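You operate a simulated robot arm through the tools that you are given. There is no shell and no other tool.

The job below is to be done with a simulated robot arm. You get a single attempt, and the scene is never put back.

JOB
Swap the stand camera's card for blank card M-25 and test it.
Fine: camera off while the cards change; old card into the Used pocket; then on, lens cap open, and a sharp shot of the print on the board by the camera's own shutter button.

It is judged by the outcome, as a careful person would: the job done as asked, and still so three seconds after it is handed in. It fails if anything else is knocked over, pushed out of place, dropped, spilled or broken. A push-on lid holds only when it is set on centred and level and pressed home; a screw cap is set on level and turned clockwise until tight.

ROBOT AND FRAMES
A 7-joint arm with a two-finger gripper, fixed in place. Base frame: the origin is on the floor under the middle of its stand, x ahead of it, y to its left, z up; the work surface is at about z = 62. Units: cm, rad, N and s.
With the tool pointing down near the work surface it reaches from about 12 to 68 cm from the base axis. Its first joint turns from -2.897 to 2.897 rad. Payload 2.94 kg.
The tool frame sits at the grasp point between the pads (the TCP): z along the fingers, y along the line on which they close. The tips reach 3 cm beyond it. The gripper opens to 13.8 cm; its body begins 10.9 cm behind the TCP.
Orientation is that of the tool frame in the base frame, as [roll, pitch, yaw] about the fixed x, y, z axes, in that order (R = Rz(yaw) Ry(pitch) Rx(roll)). With the fingers straight down and closing along the base's y, the tool's x points along the base's -x, its y along +y and its z along -z.

CONTROLS
- The arm moves only by the tool send_rows. Its arguments are lists of equal length, an entry for each row: "hand": the opening, from 0 (shut) to 1 (fully open); "offset": the shift along the tool's x, y, z in cm, a list of three; "angular": the turn, a rotation vector about the tool's x, y, z in rad, a list of three. In form: {"hand": [hand, ...], "offset": [[dx, dy, dz], ...], "angular": [[ax, ay, az], ...]}. A call has 1 to 20 rows; each row shifts and turns the commanded pose from where the row before left it, along the tool's axes as they then stand. A row lasts 0.2 s, in which the tool goes at most 5 cm and 0.15 rad; a call with a longer step from one row to the next is refused whole, and so is a gripper value outside its range. Where a pose cannot be reached the arm comes as near as it can. A force on the tool above 90 N (or 10 N above the force at the start of the call, whichever is more), or a blocked arm, ends the call early, and 0.2 s more pass. Each finger travels about 7.2 cm/s and halts on what it meets, pressing with about 27 N; the grip force reading is that of the motor and also rises with nothing between the fingers. The clock runs only during rows and for 0.2 s after the last one: add rows that do not move to give the fingers time. It gives the time, the measured TCP pose, the force on the tool (base axes), the opening and the grip force at its end, in the units of the frame above (readings bear some noise), with the torque about the TCP (base axes, N m) and any sound that the robot's microphone picked up, and new pictures: "show" is both (left out), scene, wrist or none.
- Cameras (640 x 400 px; columns grow to the right, rows downward): "scene" is fixed at [5.02, 64.97, 162.99]; the picture's right is [-0.82, -0.57, 0.00], its down [-0.35, 0.51, -0.79] and it looks along [0.45, -0.65, -0.62] (base axes); focal length 329 px, centre (320, 200). "wrist" rides on the gripper at [7.1, 1.9, -14.6] in the tool frame; the picture's right is [-0.26, 0.97, 0.00], its down [-0.85, -0.23, -0.48] and it looks along [-0.46, -0.12, 0.88] (tool axes); focal length 280 px, centre (320, 200). There is no depth. A picture from a camera that has moved, and an enlarged one, comes with that camera's place and axes in the base frame and with its lens.
- move_column(by): slides the trunk up (or, below 0, down) by that many cm; the arm rides with it, the base frame stays. It gives what a move gives, with no picture.
- close_up(camera, box): a new picture of the part [left, top, right, bottom] of that camera's present view, enlarged. The clock stands still meanwhile.
- hand_in(): hands the job in; it is judged then, once.

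Places have to be worked out from the pictures, the camera data and where the tool is seen. Open the gripper and draw the arm clear of the work before you hand the job in, unless the task says otherwise.

The tools are called after "Call:" as name(argument=value, ...) on one line, values as JSON. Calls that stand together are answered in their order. send_rows: Moves the arm, as the interface text tells. Its arguments: {"type":"object","properties":{"hand":{"type":"array","items":{"type":"number"}},"offset":{"type":"array","items":{"type":"array","items":{"type":"number"}}},"angular":{"type":"array","items":{"type":"array","items":{"type":"number"}}},"show":{"type":"string","enum":["both","scene","wrist","none"]}},"required":["hand","offset","angular"]} The other tools are called the same way: move_column (by) moves the trunk up or down; close_up (camera, box) takes an enlarged picture of a part of a camera's view; hand_in () hands the job in.

At the start:

```text
clock: 0.0
eef_pos: [43.19, -3.15, 127.29]
tcp_rot: [3.141, 0.0, 3.141]
contact_force: [-0.4, -0.9, 0.0]
wrist_torque: [0.03, -0.01, 0.01]
grip_width: 13.81
grip_force: 0.0
trunk travel left (down, up): [-42.5, 2.9]
```

scene: 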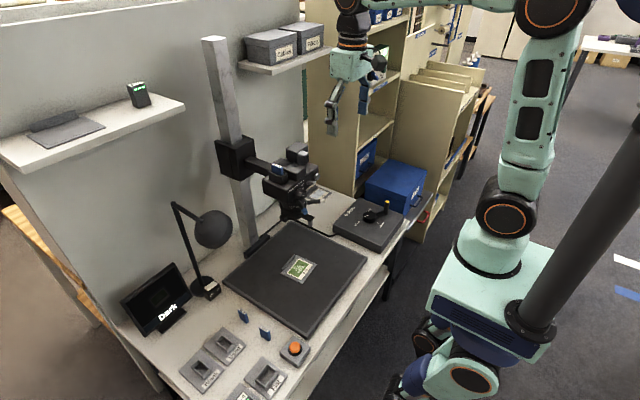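
wrist: 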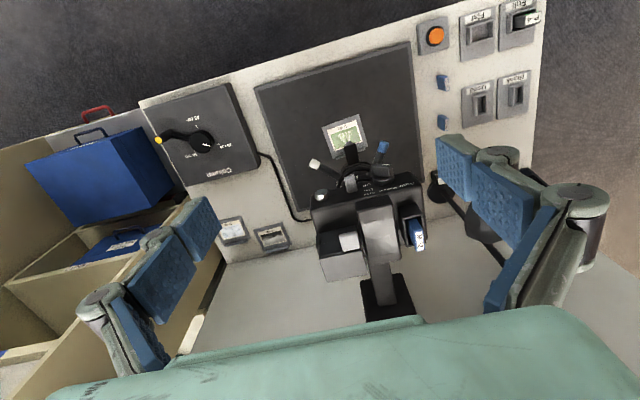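

I start by looking closely at the scene: the stand with a camera on a column, a copy board, pockets for cards, a screen that says "Dark". I take enlarged pictures before moving anything.

Call:
close_up(camera="scene", box=[200, 120, 360, 220])

Call:
close_up(camera="scene", box=[170, 300, 330, 400])

Call:
close_up(camera="scene", box=[100, 240, 260, 340])

Call:
close_up(camera="scene", box=[300, 170, 460, 270])

Call:
close_up(camera="wrist", box=[300, 120, 460, 220])

Call:
close_up(camera="wrist", box=[400, 0, 560, 100])

Call:
close_up(camera="wrist", box=[300, 170, 460, 270])

Call:
close_up(camera="wrist", box=[130, 80, 290, 180])

Call:
close_up(camera="wrist", box=[180, 180, 340, 280])

Call:
close_up(camera="scene", box=[0, 60, 200, 185])

Call:
close_up(camera="wrist", box=[400, 60, 560, 160])

```text
4.00 times, centred on (280, 170) of scene
camera zoom: at [5.02, 64.97, 162.99], right [-0.82, -0.57, 0.0], down [-0.35, 0.51, -0.79], along [0.45, -0.65, -0.62], focal length 1317 px, centre (480, 320)
```

zoom: 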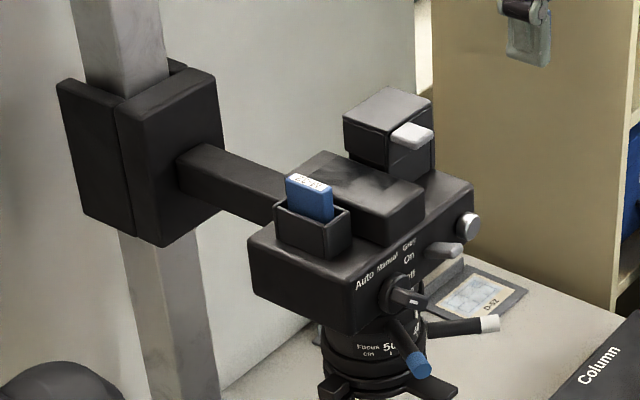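

```text
4.00 times, centred on (250, 350) of scene
camera zoom: at [5.02, 64.97, 162.99], right [-0.82, -0.57, 0.0], down [-0.35, 0.51, -0.79], along [0.45, -0.65, -0.62], focal length 1317 px, centre (600, -400)
```

zoom: 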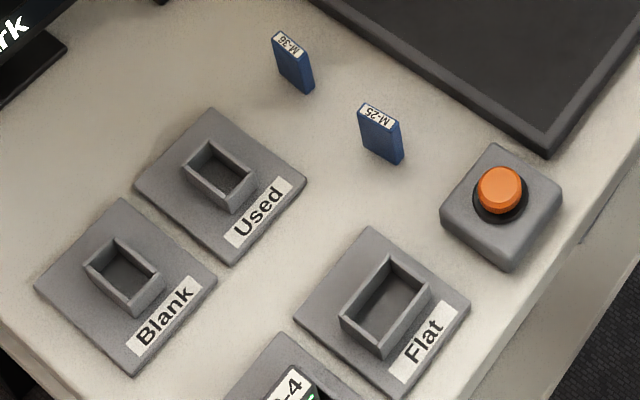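

```text
4.00 times, centred on (180, 290) of scene
camera zoom: at [5.02, 64.97, 162.99], right [-0.82, -0.57, 0.0], down [-0.35, 0.51, -0.79], along [0.45, -0.65, -0.62], focal length 1317 px, centre (880, -160)
```

zoom: 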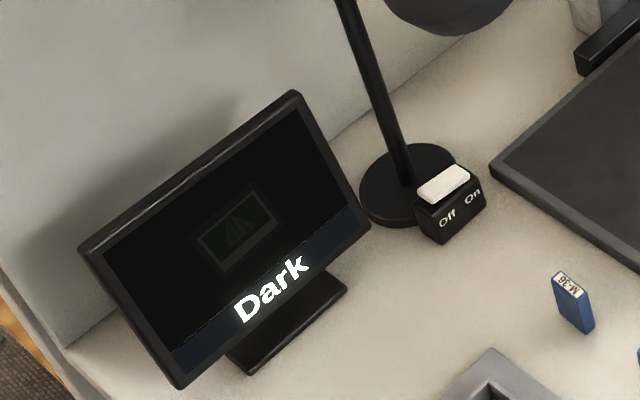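

```text
4.00 times, centred on (380, 220) of scene
camera zoom: at [5.02, 64.97, 162.99], right [-0.82, -0.57, 0.0], down [-0.35, 0.51, -0.79], along [0.45, -0.65, -0.62], focal length 1317 px, centre (80, 120)
```

zoom: 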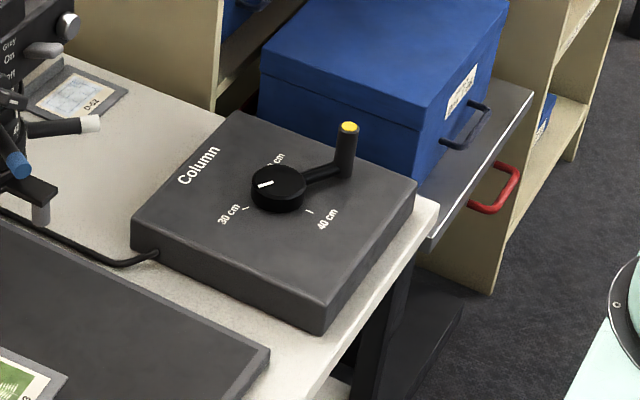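

```text
4.00 times, centred on (380, 170) of wrist
camera zoom: at [36.04, -1.13, 141.74], right [0.26, 0.97, 0.0], down [0.85, -0.23, 0.48], along [0.46, -0.12, -0.88], focal length 1122 px, centre (80, 320)
```

zoom: 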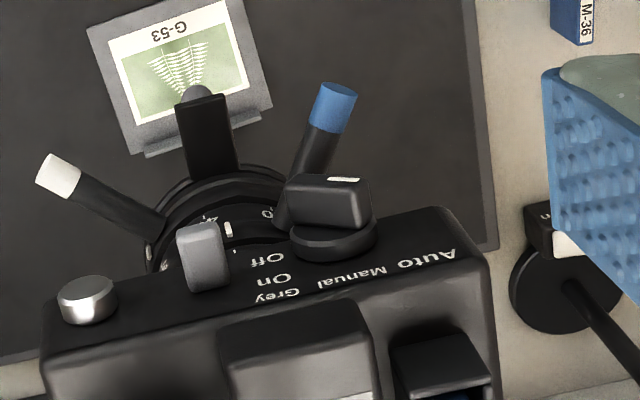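

```text
4.00 times, centred on (480, 50) of wrist
camera zoom: at [36.04, -1.13, 141.74], right [0.26, 0.97, 0.0], down [0.85, -0.23, 0.48], along [0.46, -0.12, -0.88], focal length 1122 px, centre (-320, 800)
```

zoom: 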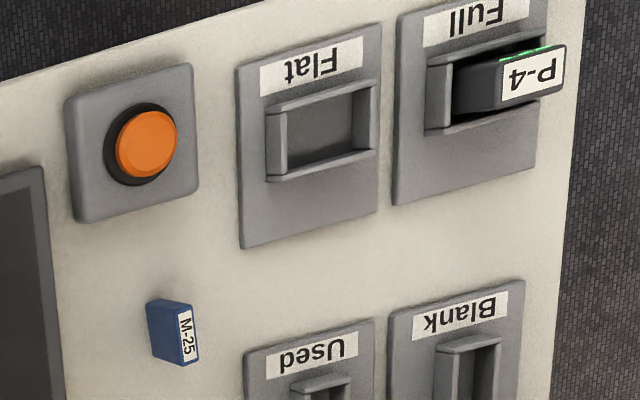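

```text
4.00 times, centred on (380, 220) of wrist
camera zoom: at [36.04, -1.13, 141.74], right [0.26, 0.97, 0.0], down [0.85, -0.23, 0.48], along [0.46, -0.12, -0.88], focal length 1122 px, centre (80, 120)
```

zoom: 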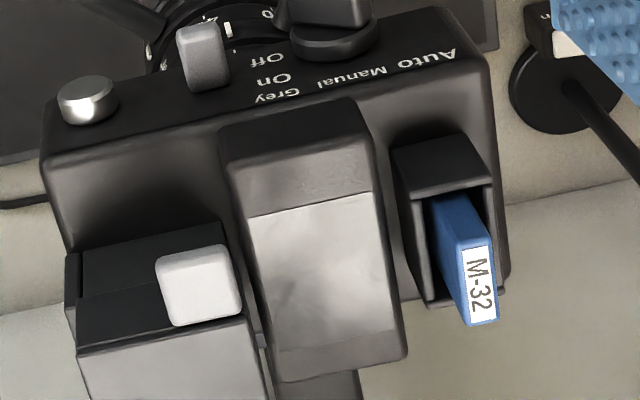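

```text
4.00 times, centred on (210, 130) of wrist
camera zoom: at [36.04, -1.13, 141.74], right [0.26, 0.97, 0.0], down [0.85, -0.23, 0.48], along [0.46, -0.12, -0.88], focal length 1122 px, centre (760, 480)
```

zoom: 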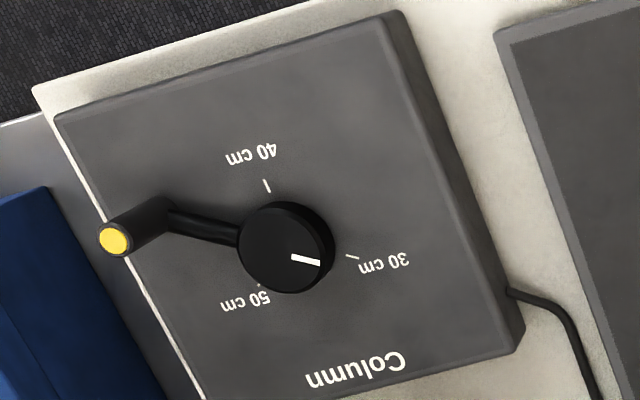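

```text
4.00 times, centred on (260, 230) of wrist
camera zoom: at [36.04, -1.13, 141.74], right [0.26, 0.97, 0.0], down [0.85, -0.23, 0.48], along [0.46, -0.12, -0.88], focal length 1122 px, centre (560, 80)
```

zoom: 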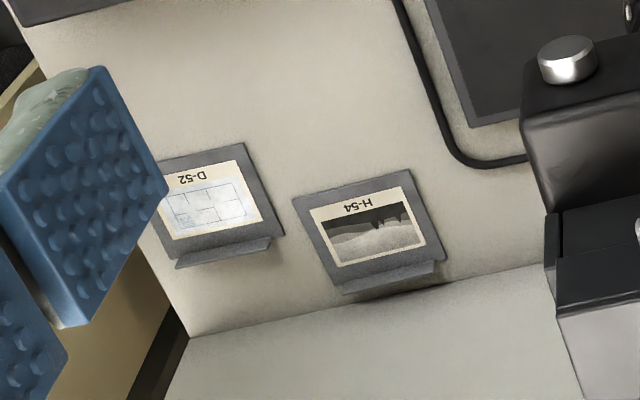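

```text
3.20 times, centred on (100, 122) of scene
camera zoom: at [5.02, 64.97, 162.99], right [-0.82, -0.57, 0.0], down [-0.35, 0.51, -0.79], along [0.45, -0.65, -0.62], focal length 1053 px, centre (1024, 448)
```

zoom: 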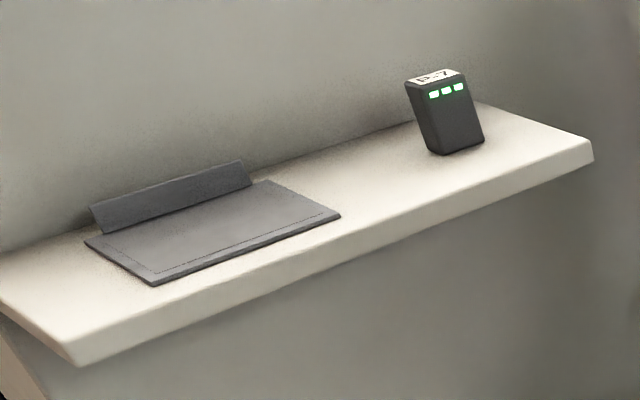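

```text
4.00 times, centred on (480, 110) of wrist
camera zoom: at [36.04, -1.13, 141.74], right [0.26, 0.97, 0.0], down [0.85, -0.23, 0.48], along [0.46, -0.12, -0.88], focal length 1122 px, centre (-320, 560)
```

zoom: 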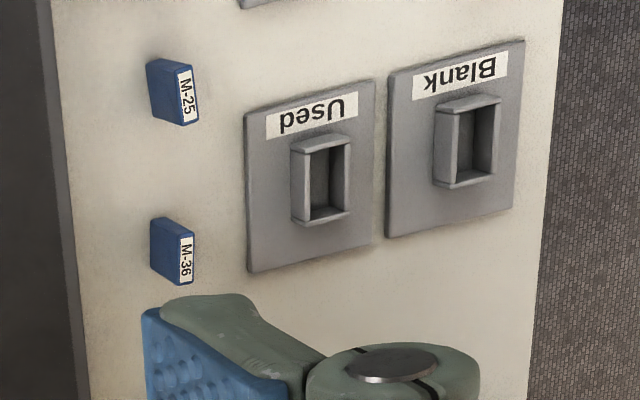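

The card M-32 is in the camera's top slot (about [60.5, 6, 111]), with a dial Auto/Manual/Grey, a power lever, a silver button and two levers at the lens. I look closer at these and the lens scale before moving.

Call:
close_up(camera="scene", box=[265, 170, 345, 220])

Call:
close_up(camera="scene", box=[260, 200, 340, 250])

Call:
close_up(camera="wrist", box=[300, 130, 400, 192])

Call:
close_up(camera="scene", box=[320, 190, 400, 240])

Call:
close_up(camera="wrist", box=[170, 110, 250, 160])

Call:
close_up(camera="scene", box=[210, 20, 340, 101])

Call:
close_up(camera="scene", box=[230, 360, 300, 400])

Call:
close_up(camera="scene", box=[115, 260, 215, 322])

```text
8.00 times, centred on (305, 195) of scene
camera zoom: at [5.02, 64.97, 162.99], right [-0.82, -0.57, 0.0], down [-0.35, 0.51, -0.79], along [0.45, -0.65, -0.62], focal length 2634 px, centre (440, 240)
```

zoom: 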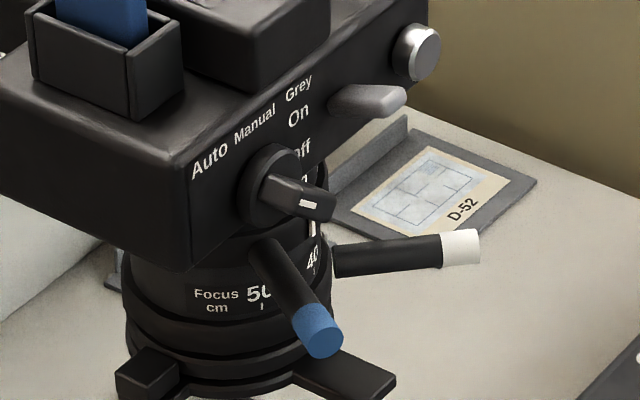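

```text
8.00 times, centred on (300, 225) of scene
camera zoom: at [5.02, 64.97, 162.99], right [-0.82, -0.57, 0.0], down [-0.35, 0.51, -0.79], along [0.45, -0.65, -0.62], focal length 2634 px, centre (480, 0)
```

zoom: 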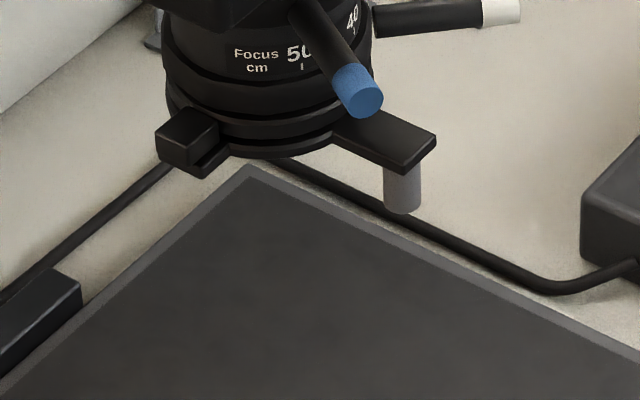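

```text
6.40 times, centred on (350, 161) of wrist
camera zoom: at [36.04, -1.13, 141.74], right [0.26, 0.97, 0.0], down [0.85, -0.23, 0.48], along [0.46, -0.12, -0.88], focal length 1794 px, centre (128, 450)
```

zoom: 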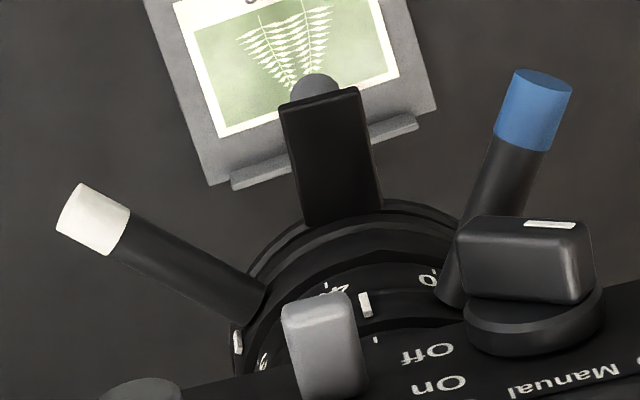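

```text
8.00 times, centred on (360, 215) of scene
camera zoom: at [5.02, 64.97, 162.99], right [-0.82, -0.57, 0.0], down [-0.35, 0.51, -0.79], along [0.45, -0.65, -0.62], focal length 2634 px, centre (0, 80)
```

zoom: 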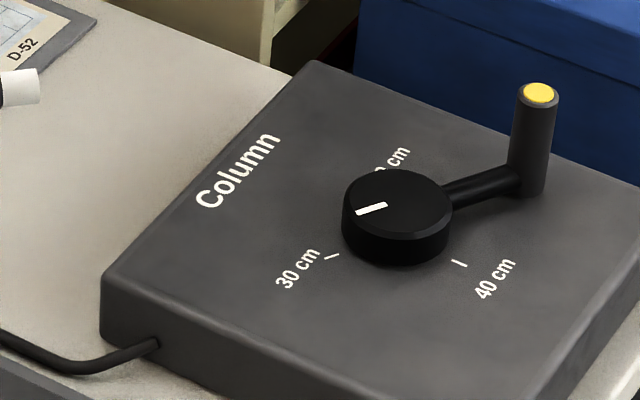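

```text
8.00 times, centred on (210, 135) of wrist
camera zoom: at [36.04, -1.13, 141.74], right [0.26, 0.97, 0.0], down [0.85, -0.23, 0.48], along [0.46, -0.12, -0.88], focal length 2243 px, centre (1200, 720)
```

zoom: 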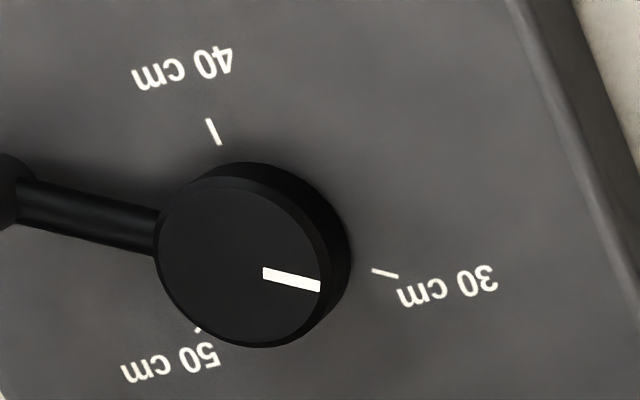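

```text
4.92 times, centred on (275, 60) of scene
camera zoom: at [5.02, 64.97, 162.99], right [-0.82, -0.57, 0.0], down [-0.35, 0.51, -0.79], along [0.45, -0.65, -0.62], focal length 1621 px, centre (542, 887)
```

zoom: 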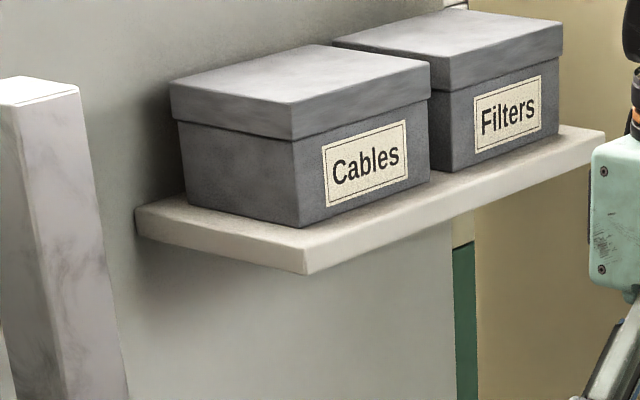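

```text
9.14 times, centred on (265, 380) of scene
camera zoom: at [5.02, 64.97, 162.99], right [-0.82, -0.57, 0.0], down [-0.35, 0.51, -0.79], along [0.45, -0.65, -0.62], focal length 3010 px, centre (823, -1446)
```

zoom: 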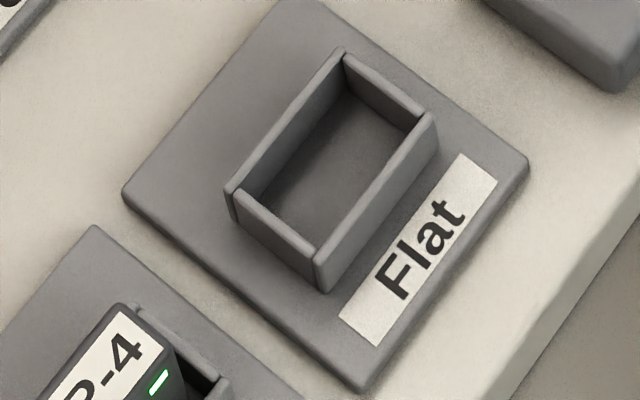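

```text
6.40 times, centred on (165, 291) of scene
camera zoom: at [5.02, 64.97, 162.99], right [-0.82, -0.57, 0.0], down [-0.35, 0.51, -0.79], along [0.45, -0.65, -0.62], focal length 2107 px, centre (1312, -382)
```

zoom: 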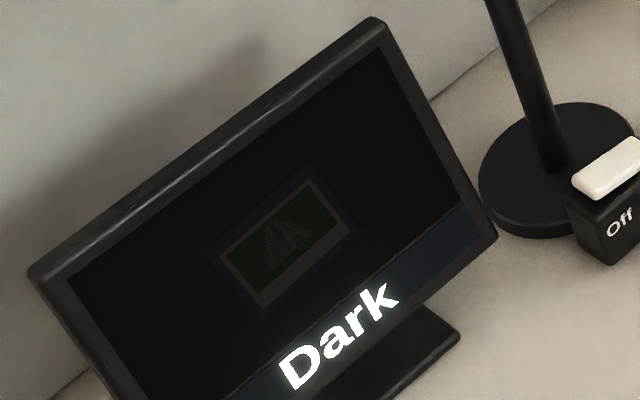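

The column knob seems to be at 30 cm and the focus near 40; the screen says Dark with the lamp switch apparently off. I draw the hand back and tilt it forward to look at the camera's front face with the wrist camera, staying well clear.

Call:
send_rows(hand=[1, 1, 1, 1, 1, 1, 1, 1], offset=[[3.07, 1.05, 3.43], [3.07, 1.05, 3.43], [3.07, 1.05, 3.43], [0, 0, 0], [0, 0, 0], [0, 0, 0], [0, 0, 0], [0, 0, 0]], angular=[[0, 0, 0], [0, 0, 0], [0, 0, 0], [0, -0.15, 0], [0, -0.15, 0], [0, -0.15, 0], [0, -0.15, 0], [0, 0, 0]], show="both")

```text
clock: 1.2
eef_pos: [32.54, -0.2, 110.57]
tcp_rot: [-3.132, 0.039, 3.139]
contact_force: [0.0, -0.4, -0.1]
wrist_torque: [0.03, 0.03, 0.01]
grip_width: 13.8
grip_force: 0.1
trunk travel left (down, up): [-42.5, 2.9]
stopped in row 5: the arm was blocked; the commanded pose is now the measured one
camera wrist: at [24.96, 1.97, 124.71], right [0.26, 0.96, 0.0], down [0.83, -0.23, 0.51], along [0.49, -0.13, -0.86], focal length 280 px, centre (320, 200)
```

scene: 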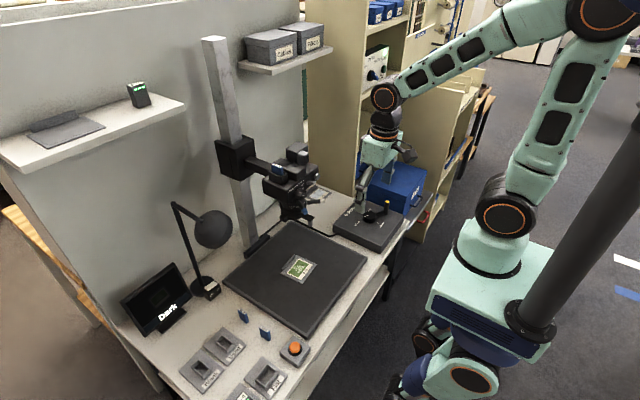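
wrist: 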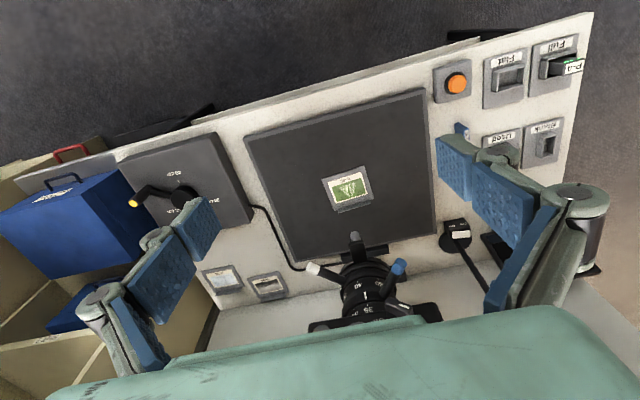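

The tilt was blocked (likely a joint limit with the trunk high), but nothing was touched. I look closely at the lens and controls from this new viewpoint.

Call:
close_up(camera="wrist", box=[290, 215, 450, 325])

Call:
close_up(camera="wrist", box=[320, 230, 400, 330])

Call:
close_up(camera="wrist", box=[420, 30, 600, 170])

Call:
close_up(camera="wrist", box=[120, 150, 240, 230])

```text
3.64 times, centred on (370, 270) of wrist
camera zoom: at [24.96, 1.97, 124.71], right [0.26, 0.96, 0.0], down [0.83, -0.23, 0.51], along [0.49, -0.13, -0.86], focal length 1020 px, centre (138, -54)
```

zoom: 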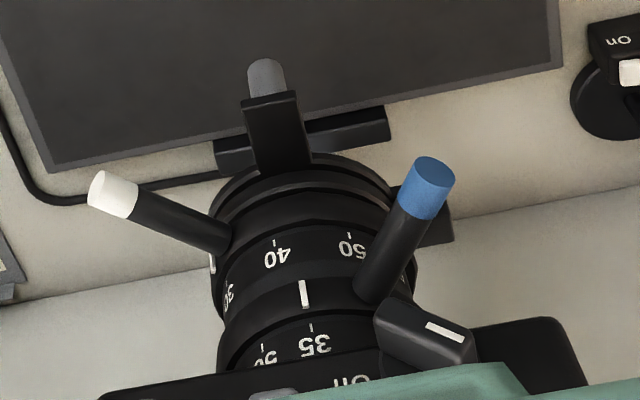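

```text
4.00 times, centred on (360, 280) of wrist
camera zoom: at [24.96, 1.97, 124.71], right [0.26, 0.96, 0.0], down [0.83, -0.23, 0.51], along [0.49, -0.13, -0.86], focal length 1122 px, centre (160, -120)
```

zoom: 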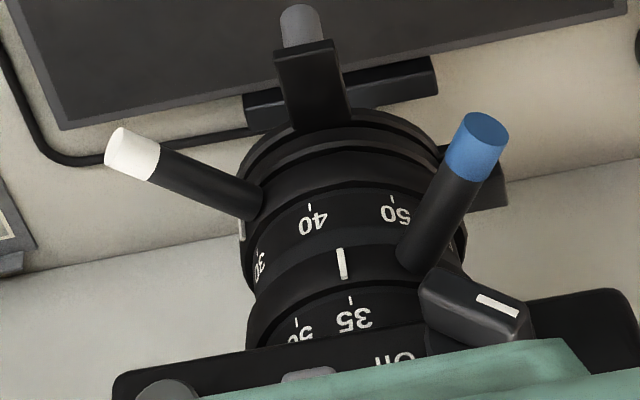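

```text
2.86 times, centred on (510, 100) of wrist
camera zoom: at [24.96, 1.97, 124.71], right [0.26, 0.96, 0.0], down [0.83, -0.23, 0.51], along [0.49, -0.13, -0.86], focal length 801 px, centre (-223, 486)
```

zoom: 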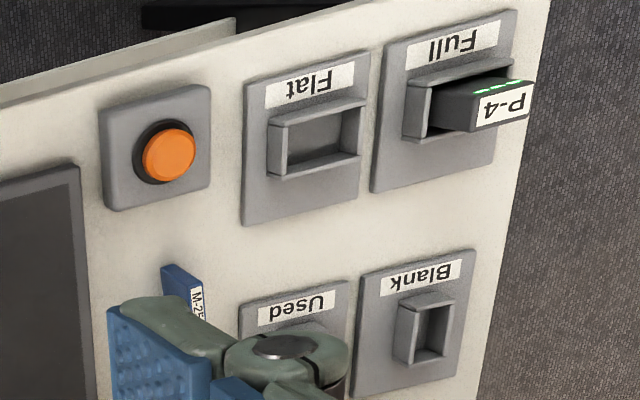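

```text
5.00 times, centred on (180, 190) of wrist
camera zoom: at [24.96, 1.97, 124.71], right [0.26, 0.96, 0.0], down [0.83, -0.23, 0.51], along [0.49, -0.13, -0.86], focal length 1402 px, centre (1020, 250)
```

zoom: 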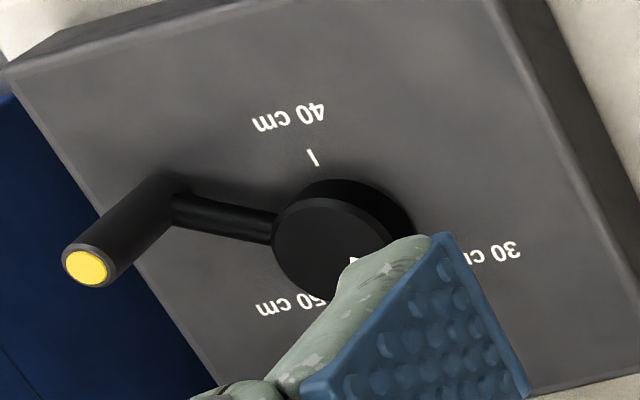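

The lens carries a focus ring (30/40/50 cm, now between 40 and 50), a zoom-like ring at 35, and a flap/cap with a grey peg below. I lower the trunk so the arm can tilt forward more easily; the hand at x=32 is in front of everything.

Call:
move_column(by=-28)

```text
clock: 4.0
eef_pos: [32.47, -0.1, 82.41]
tcp_rot: [-3.13, 0.036, -3.141]
contact_force: [-0.2, -1.1, 0.1]
wrist_torque: [-0.02, 0.03, 0.0]
grip_width: 13.77
grip_force: 0.1
trunk travel left (down, up): [-14.5, 30.9]
```

Trunk is down with the hand at z=82. I raise the hand with the arm and tilt it forward to look at the camera's front.

Call:
send_rows(hand=[1, 1, 1, 1, 1, 1, 1, 1, 1, 1, 1, 1], offset=[[0, 0, -5], [0, 0, -5], [0, 0, -5], [0, 0, -5], [0, 0, -5], [0, 0, -4], [0, 0, 0], [0, 0, 0], [0, 0, 0], [0, 0, 0], [0, 0, 0], [0, 0, 0]], angular=[[0, 0, 0], [0, 0, 0], [0, 0, 0], [0, 0, 0], [0, 0, 0], [0, 0, 0], [0, -0.15, 0], [0, -0.15, 0], [0, -0.15, 0], [0, -0.15, 0], [0, 0, 0], [0, 0, 0]], show="both")

```text
clock: 4.7
eef_pos: [31.45, -0.18, 88.94]
tcp_rot: [-3.128, -0.124, 3.137]
contact_force: [-0.1, -0.2, -0.6]
wrist_torque: [0.02, 0.0, 0.0]
grip_width: 13.78
grip_force: 0.1
trunk travel left (down, up): [-14.5, 30.9]
stopped in row 3: the arm was blocked; the commanded pose is now the measured one
camera wrist: at [26.29, 2.07, 104.2], right [0.26, 0.96, -0.05], down [0.9, -0.23, 0.37], along [0.35, -0.14, -0.93], focal length 280 px, centre (320, 200)
```

scene: 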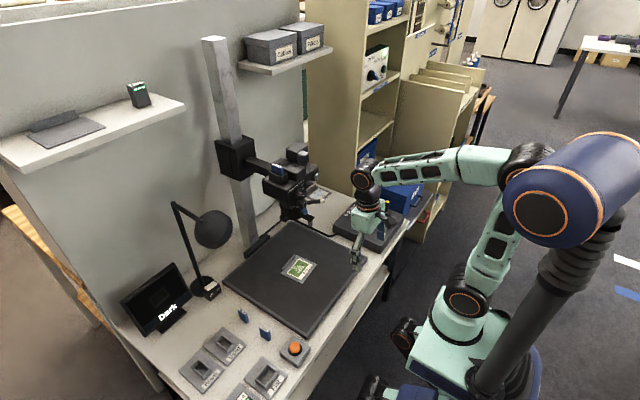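
wrist: 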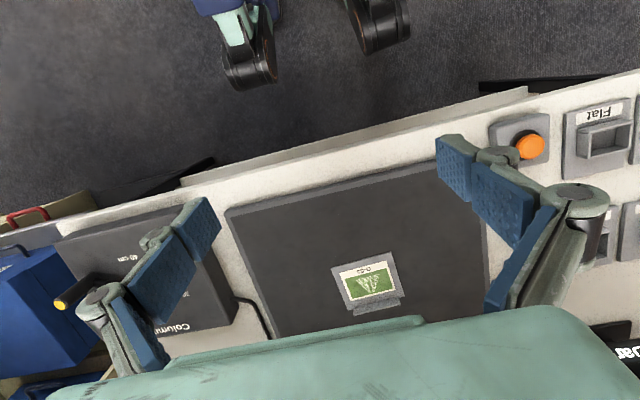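

The arm was blocked again when rising near the base. I look at the arm's own posture in the scene view to understand what limits it.

Call:
close_up(camera="scene", box=[330, 120, 640, 400])

```text
1.43 times, centred on (485, 260) of scene
camera zoom: at [5.02, 64.97, 162.99], right [-0.82, -0.57, 0.0], down [-0.35, 0.51, -0.79], along [0.45, -0.65, -0.62], focal length 470 px, centre (84, 114)
```

zoom: 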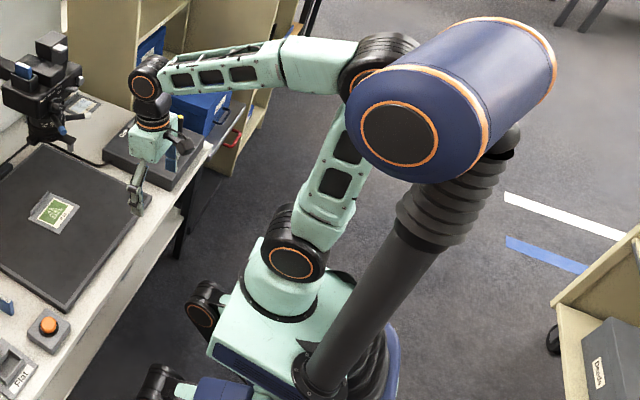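

The head on the robot's trunk seems to be what the elbow meets when the hand is near and high. Before moving again I zoom the fixed camera strongly onto the dial, lever, cap and lamp switch.

Call:
close_up(camera="scene", box=[285, 175, 325, 200])

Call:
close_up(camera="scene", box=[275, 200, 325, 232])

Call:
close_up(camera="scene", box=[190, 270, 230, 305])

Call:
close_up(camera="scene", box=[255, 140, 325, 184])

Call:
close_up(camera="scene", box=[230, 300, 280, 345])

```text
16.00 times, centred on (305, 188) of scene
camera zoom: at [5.02, 64.97, 162.99], right [-0.82, -0.57, 0.0], down [-0.35, 0.51, -0.79], along [0.45, -0.65, -0.62], focal length 5267 px, centre (560, 400)
```

zoom: 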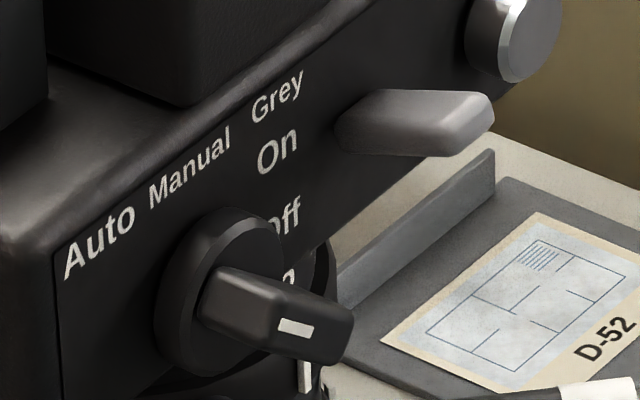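

```text
12.50 times, centred on (300, 216) of scene
camera zoom: at [5.02, 64.97, 162.99], right [-0.82, -0.57, 0.0], down [-0.35, 0.51, -0.79], along [0.45, -0.65, -0.62], focal length 4115 px, centre (570, 0)
```

zoom: 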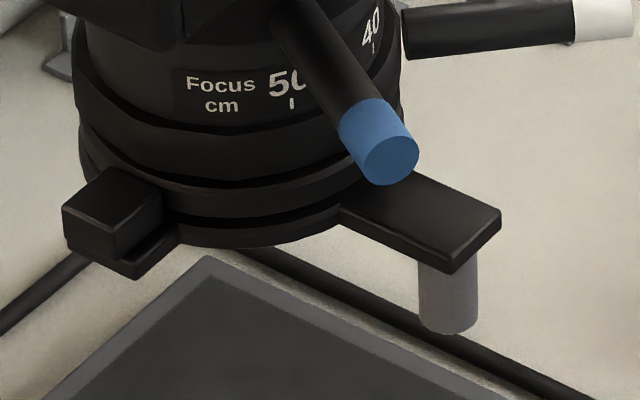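

```text
11.43 times, centred on (210, 288) of scene
camera zoom: at [5.02, 64.97, 162.99], right [-0.82, -0.57, 0.0], down [-0.35, 0.51, -0.79], along [0.45, -0.65, -0.62], focal length 3762 px, centre (1577, -800)
```

zoom: 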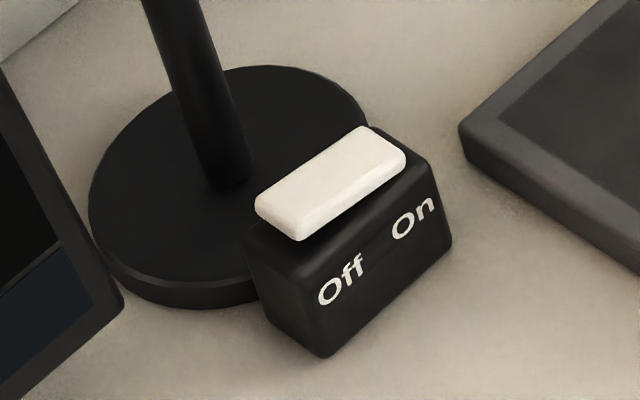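

```text
9.09 times, centred on (290, 162) of scene
camera zoom: at [5.02, 64.97, 162.99], right [-0.82, -0.57, 0.0], down [-0.35, 0.51, -0.79], along [0.45, -0.65, -0.62], focal length 2993 px, centre (593, 546)
```

zoom: 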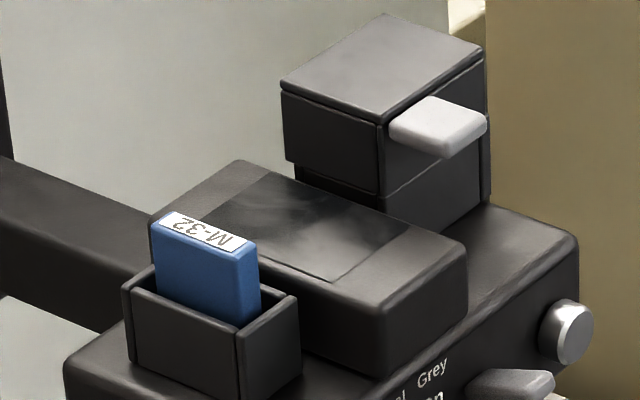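

```text
8.89 times, centred on (255, 322) of scene
camera zoom: at [5.02, 64.97, 162.99], right [-0.82, -0.57, 0.0], down [-0.35, 0.51, -0.79], along [0.45, -0.65, -0.62], focal length 2926 px, centre (898, -889)
```

zoom: 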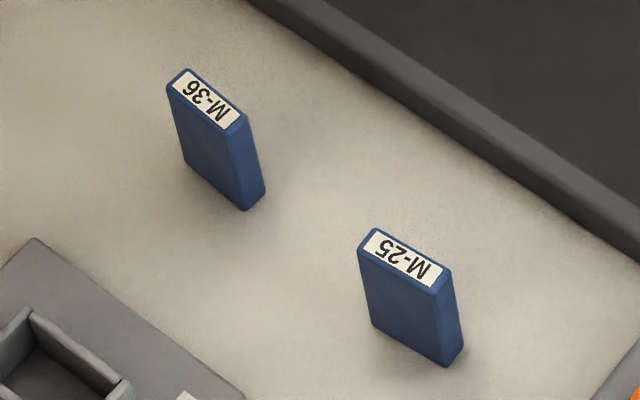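

The peg/tab hangs on a swing cap under the lens and a hinge block sits at its far-left side. I zoom further on the dial pointer and the shutter side.

Call:
close_up(camera="scene", box=[292, 184, 312, 200])

Call:
close_up(camera="scene", box=[276, 210, 300, 226])

Call:
close_up(camera="scene", box=[305, 170, 330, 190])

```text
16.00 times, centred on (302, 192) of scene
camera zoom: at [5.02, 64.97, 162.99], right [-0.82, -0.57, 0.0], down [-0.35, 0.51, -0.79], along [0.45, -0.65, -0.62], focal length 5267 px, centre (608, 328)
```

zoom: 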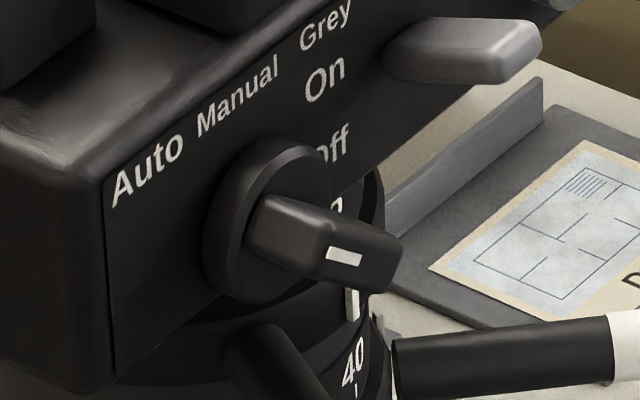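

```text
16.00 times, centred on (288, 218) of scene
camera zoom: at [5.02, 64.97, 162.99], right [-0.82, -0.57, 0.0], down [-0.35, 0.51, -0.79], along [0.45, -0.65, -0.62], focal length 5267 px, centre (832, -88)
```

zoom: 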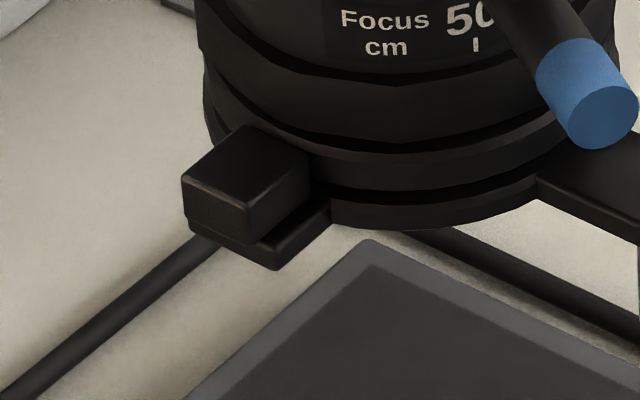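

```text
16.00 times, centred on (318, 180) of scene
camera zoom: at [5.02, 64.97, 162.99], right [-0.82, -0.57, 0.0], down [-0.35, 0.51, -0.79], along [0.45, -0.65, -0.62], focal length 5267 px, centre (360, 520)
```

zoom: 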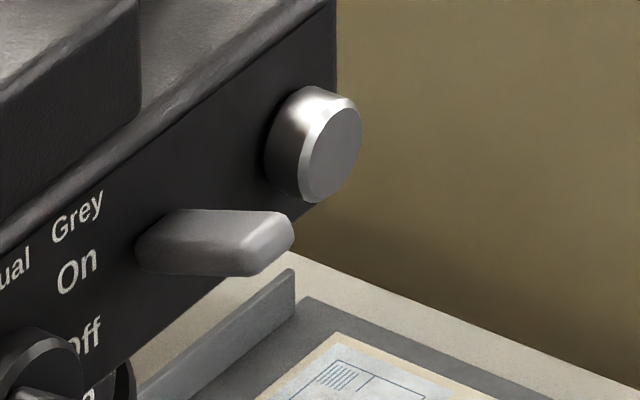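

The dial points to Auto, the power lever is at On, and the cap looks closed with a vertical pivot at its far-left ear. I raise the trunk fully (keeps the elbow low relative to the head), then approach from a better distance.

Call:
move_column(by=30.9)

```text
clock: 7.8
eef_pos: [31.44, -0.14, 119.88]
tcp_rot: [-3.127, -0.125, 3.138]
contact_force: [-0.1, -0.6, -0.4]
wrist_torque: [0.05, 0.01, 0.01]
grip_width: 13.82
grip_force: 0.1
trunk travel left (down, up): [-45.4, 0.0]
```

Trunk is at its top. I move forward 12 cm and level the tool to straight down, then look.

Call:
send_rows(hand=[1, 1, 1, 1, 1, 1], offset=[[-4, 0, 0], [-4, 0, 0], [-4, 0, 0], [0, 0, 0], [0, 0, 0], [0, 0, 0]], angular=[[0, 0, 0], [0, 0, 0], [0, 0, 0], [0, -0.0625, 0], [0, -0.0625, 0], [0, 0, 0]], show="both")

```text
clock: 9.2
eef_pos: [43.59, -0.09, 118.85]
tcp_rot: [-3.128, 0.013, 3.138]
contact_force: [0.5, -0.4, 0.2]
wrist_torque: [0.0, 0.02, -0.03]
grip_width: 13.79
grip_force: 0.1
trunk travel left (down, up): [-45.4, 0.0]
camera wrist: at [36.24, 2.09, 133.2], right [0.26, 0.96, -0.01], down [0.84, -0.22, 0.49], along [0.47, -0.14, -0.87], focal length 280 px, centre (320, 200)
```

scene: 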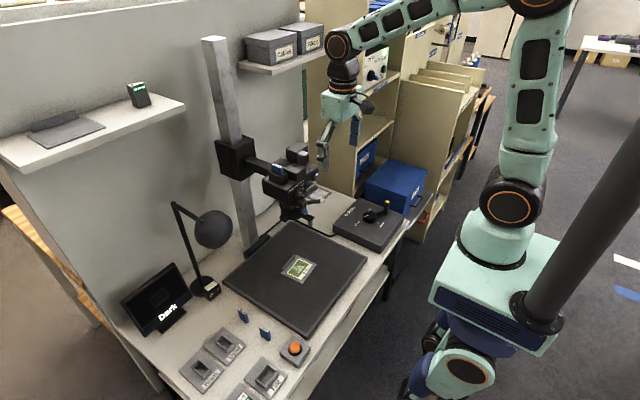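
wrist: 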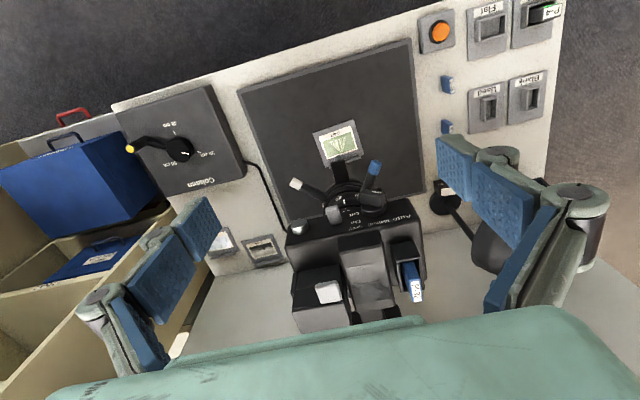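

Good view of the stand camera now. I enlarge the parts I need to place precisely.

Call:
close_up(camera="wrist", box=[280, 150, 440, 250])

Call:
close_up(camera="wrist", box=[280, 220, 440, 320])

Call:
close_up(camera="wrist", box=[420, 60, 560, 148])

Call:
close_up(camera="wrist", box=[330, 180, 390, 218])

```text
4.00 times, centred on (360, 200) of wrist
camera zoom: at [36.24, 2.09, 133.2], right [0.26, 0.96, -0.01], down [0.84, -0.22, 0.49], along [0.47, -0.14, -0.87], focal length 1122 px, centre (160, 200)
```

zoom: 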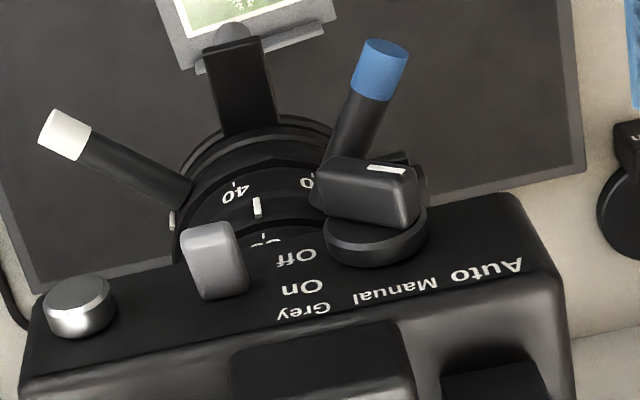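

```text
4.00 times, centred on (360, 270) of wrist
camera zoom: at [36.24, 2.09, 133.2], right [0.26, 0.96, -0.01], down [0.84, -0.22, 0.49], along [0.47, -0.14, -0.87], focal length 1122 px, centre (160, -80)
```

zoom: 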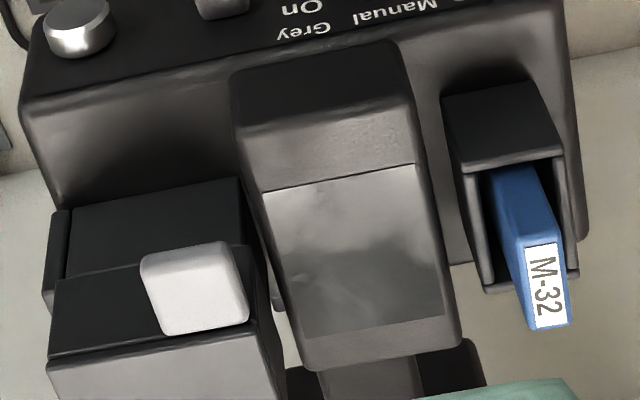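

```text
4.55 times, centred on (490, 104) of wrist
camera zoom: at [36.24, 2.09, 133.2], right [0.26, 0.96, -0.01], down [0.84, -0.22, 0.49], along [0.47, -0.14, -0.87], focal length 1274 px, centre (-453, 636)
```

zoom: 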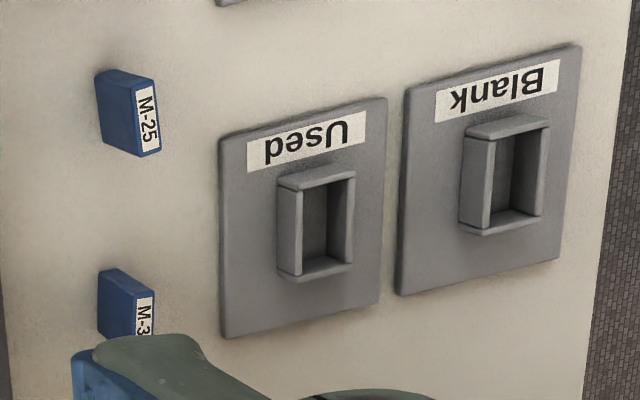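

```text
10.53 times, centred on (360, 199) of wrist
camera zoom: at [36.24, 2.09, 133.2], right [0.26, 0.96, -0.01], down [0.84, -0.22, 0.49], along [0.47, -0.14, -0.87], focal length 2952 px, centre (-101, 210)
```

zoom: 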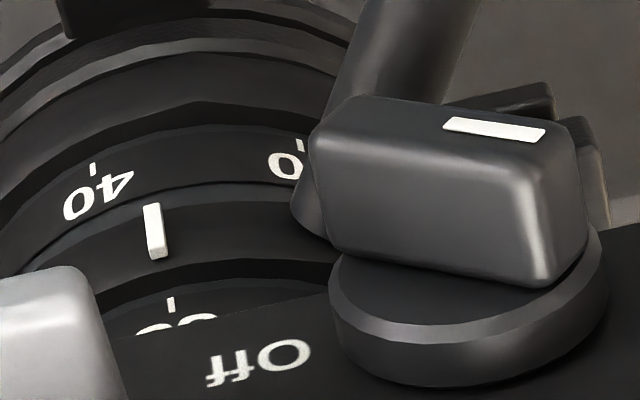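

The lever is tilted up at On, at about [53–56, -1.5, 104–105.5]; the shutter button end is at about [54.8, -5.9, 104.2]. I close the fingers and bring the tips above the power lever, stopping 5 cm above it to check.

Call:
send_rows(hand=[0, 0, 0, 0, 0, 0, 0], offset=[[0, 0, 0], [0, 0, 0], [0, 0, 0], [-3.2, -0.5, 1.6], [-3.2, -0.5, 1.6], [-3.3, -0.4, 1.6], [0, 0, 0]], angular=[[-0.0136, 0.013, 0], [0, 0, 0], [0, 0, 0], [0, 0, 0], [0, 0, 0], [0, 0, 0], [0, 0, 0]], show="both")

```text
clock: 10.8
eef_pos: [53.38, -1.82, 113.78]
tcp_rot: [-3.141, -0.002, 3.141]
contact_force: [0.0, 0.0, -0.3]
wrist_torque: [0.0, -0.02, 0.0]
grip_width: 0.01
grip_force: 26.8
trunk travel left (down, up): [-45.4, 0.0]
camera wrist: at [46.28, 0.27, 128.34], right [0.26, 0.96, 0.0], down [0.85, -0.23, 0.48], along [0.46, -0.13, -0.88], focal length 280 px, centre (320, 200)
```

scene: 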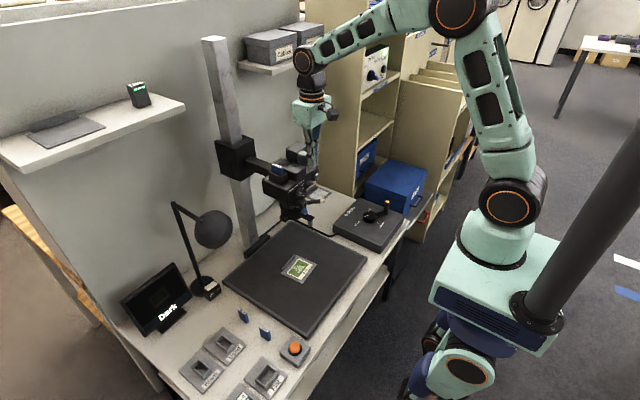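
wrist: 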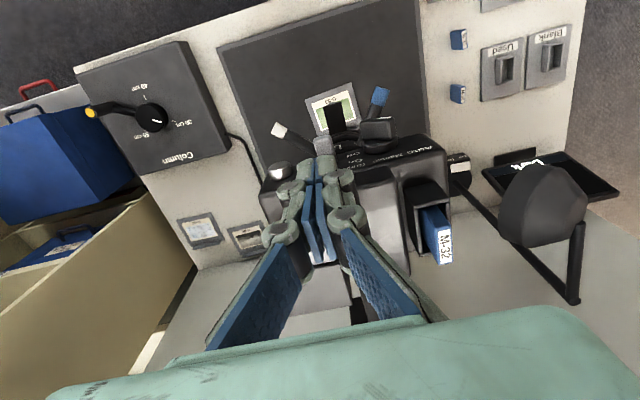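

The closed tips are above the lever region. I enlarge to check the alignment along the vertical line below the tips.

Call:
close_up(camera="wrist", box=[260, 110, 420, 210])

Call:
close_up(camera="scene", box=[260, 120, 360, 210])

```text
4.00 times, centred on (340, 160) of wrist
camera zoom: at [46.28, 0.27, 128.34], right [0.26, 0.96, 0.0], down [0.85, -0.23, 0.48], along [0.46, -0.13, -0.88], focal length 1122 px, centre (240, 360)
```

zoom: 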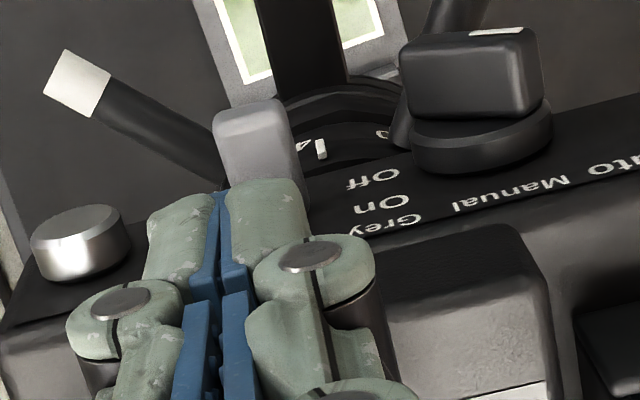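

```text
4.44 times, centred on (310, 165) of scene
camera zoom: at [5.02, 64.97, 162.99], right [-0.82, -0.57, 0.0], down [-0.35, 0.51, -0.79], along [0.45, -0.65, -0.62], focal length 1463 px, centre (364, 356)
```

zoom: 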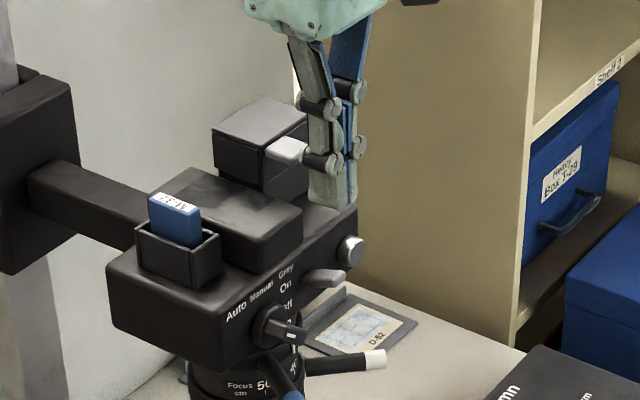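

Alignment is good; the lever centre is about 0.3 cm further left. I shift and press down slowly to about tip z=102.7, watching the force.

Call:
send_rows(hand=[0, 0, 0, 0, 0, 0, 0, 0, 0, 0, 0], offset=[[0, 0.3, 2], [0, 0, 2], [0, 0, 0.6], [0, 0, 0.6], [0, 0, 0.5], [0, 0, 0.5], [0, 0, 0.5], [0, 0, 0.5], [0, 0, 0.5], [0, 0, 0.4], [0, 0, 0]], angular=[[0, 0, 0], [0, 0, 0], [0, 0, 0], [0, 0, 0], [0, 0, 0], [0, 0, 0], [0, 0, 0], [0, 0, 0], [0, 0, 0], [0, 0, 0], [0, 0, 0]], show="both")

```text
clock: 13.2
eef_pos: [53.1, -1.32, 106.72]
tcp_rot: [-3.139, 0.016, 3.14]
contact_force: [-2.3, -0.9, 53.6]
wrist_torque: [-0.04, -0.63, -0.04]
grip_width: 0.61
grip_force: 28.4
trunk travel left (down, up): [-45.4, 0.0]
camera wrist: at [45.84, 0.73, 121.04], right [0.26, 0.96, 0.0], down [0.84, -0.23, 0.49], along [0.47, -0.13, -0.87], focal length 280 px, centre (320, 200)
```

scene: 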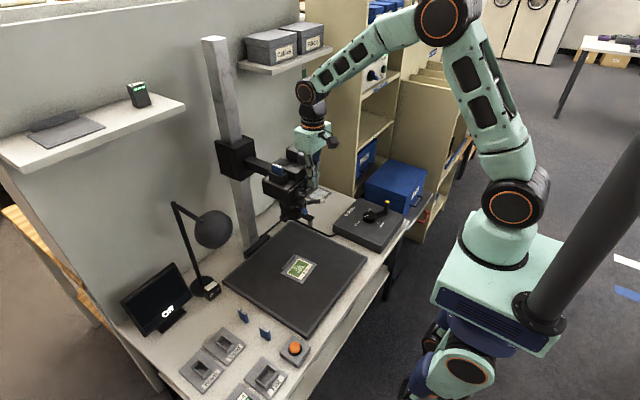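
wrist: 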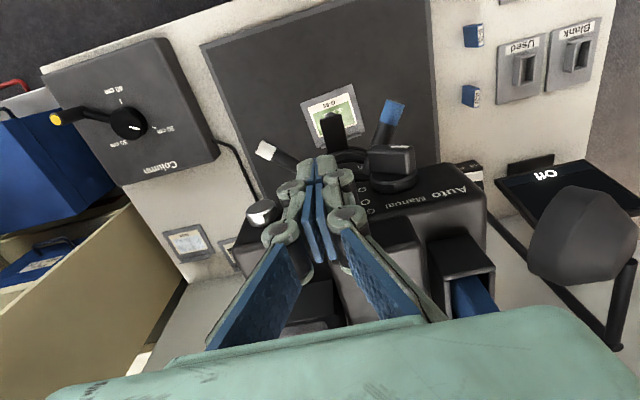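

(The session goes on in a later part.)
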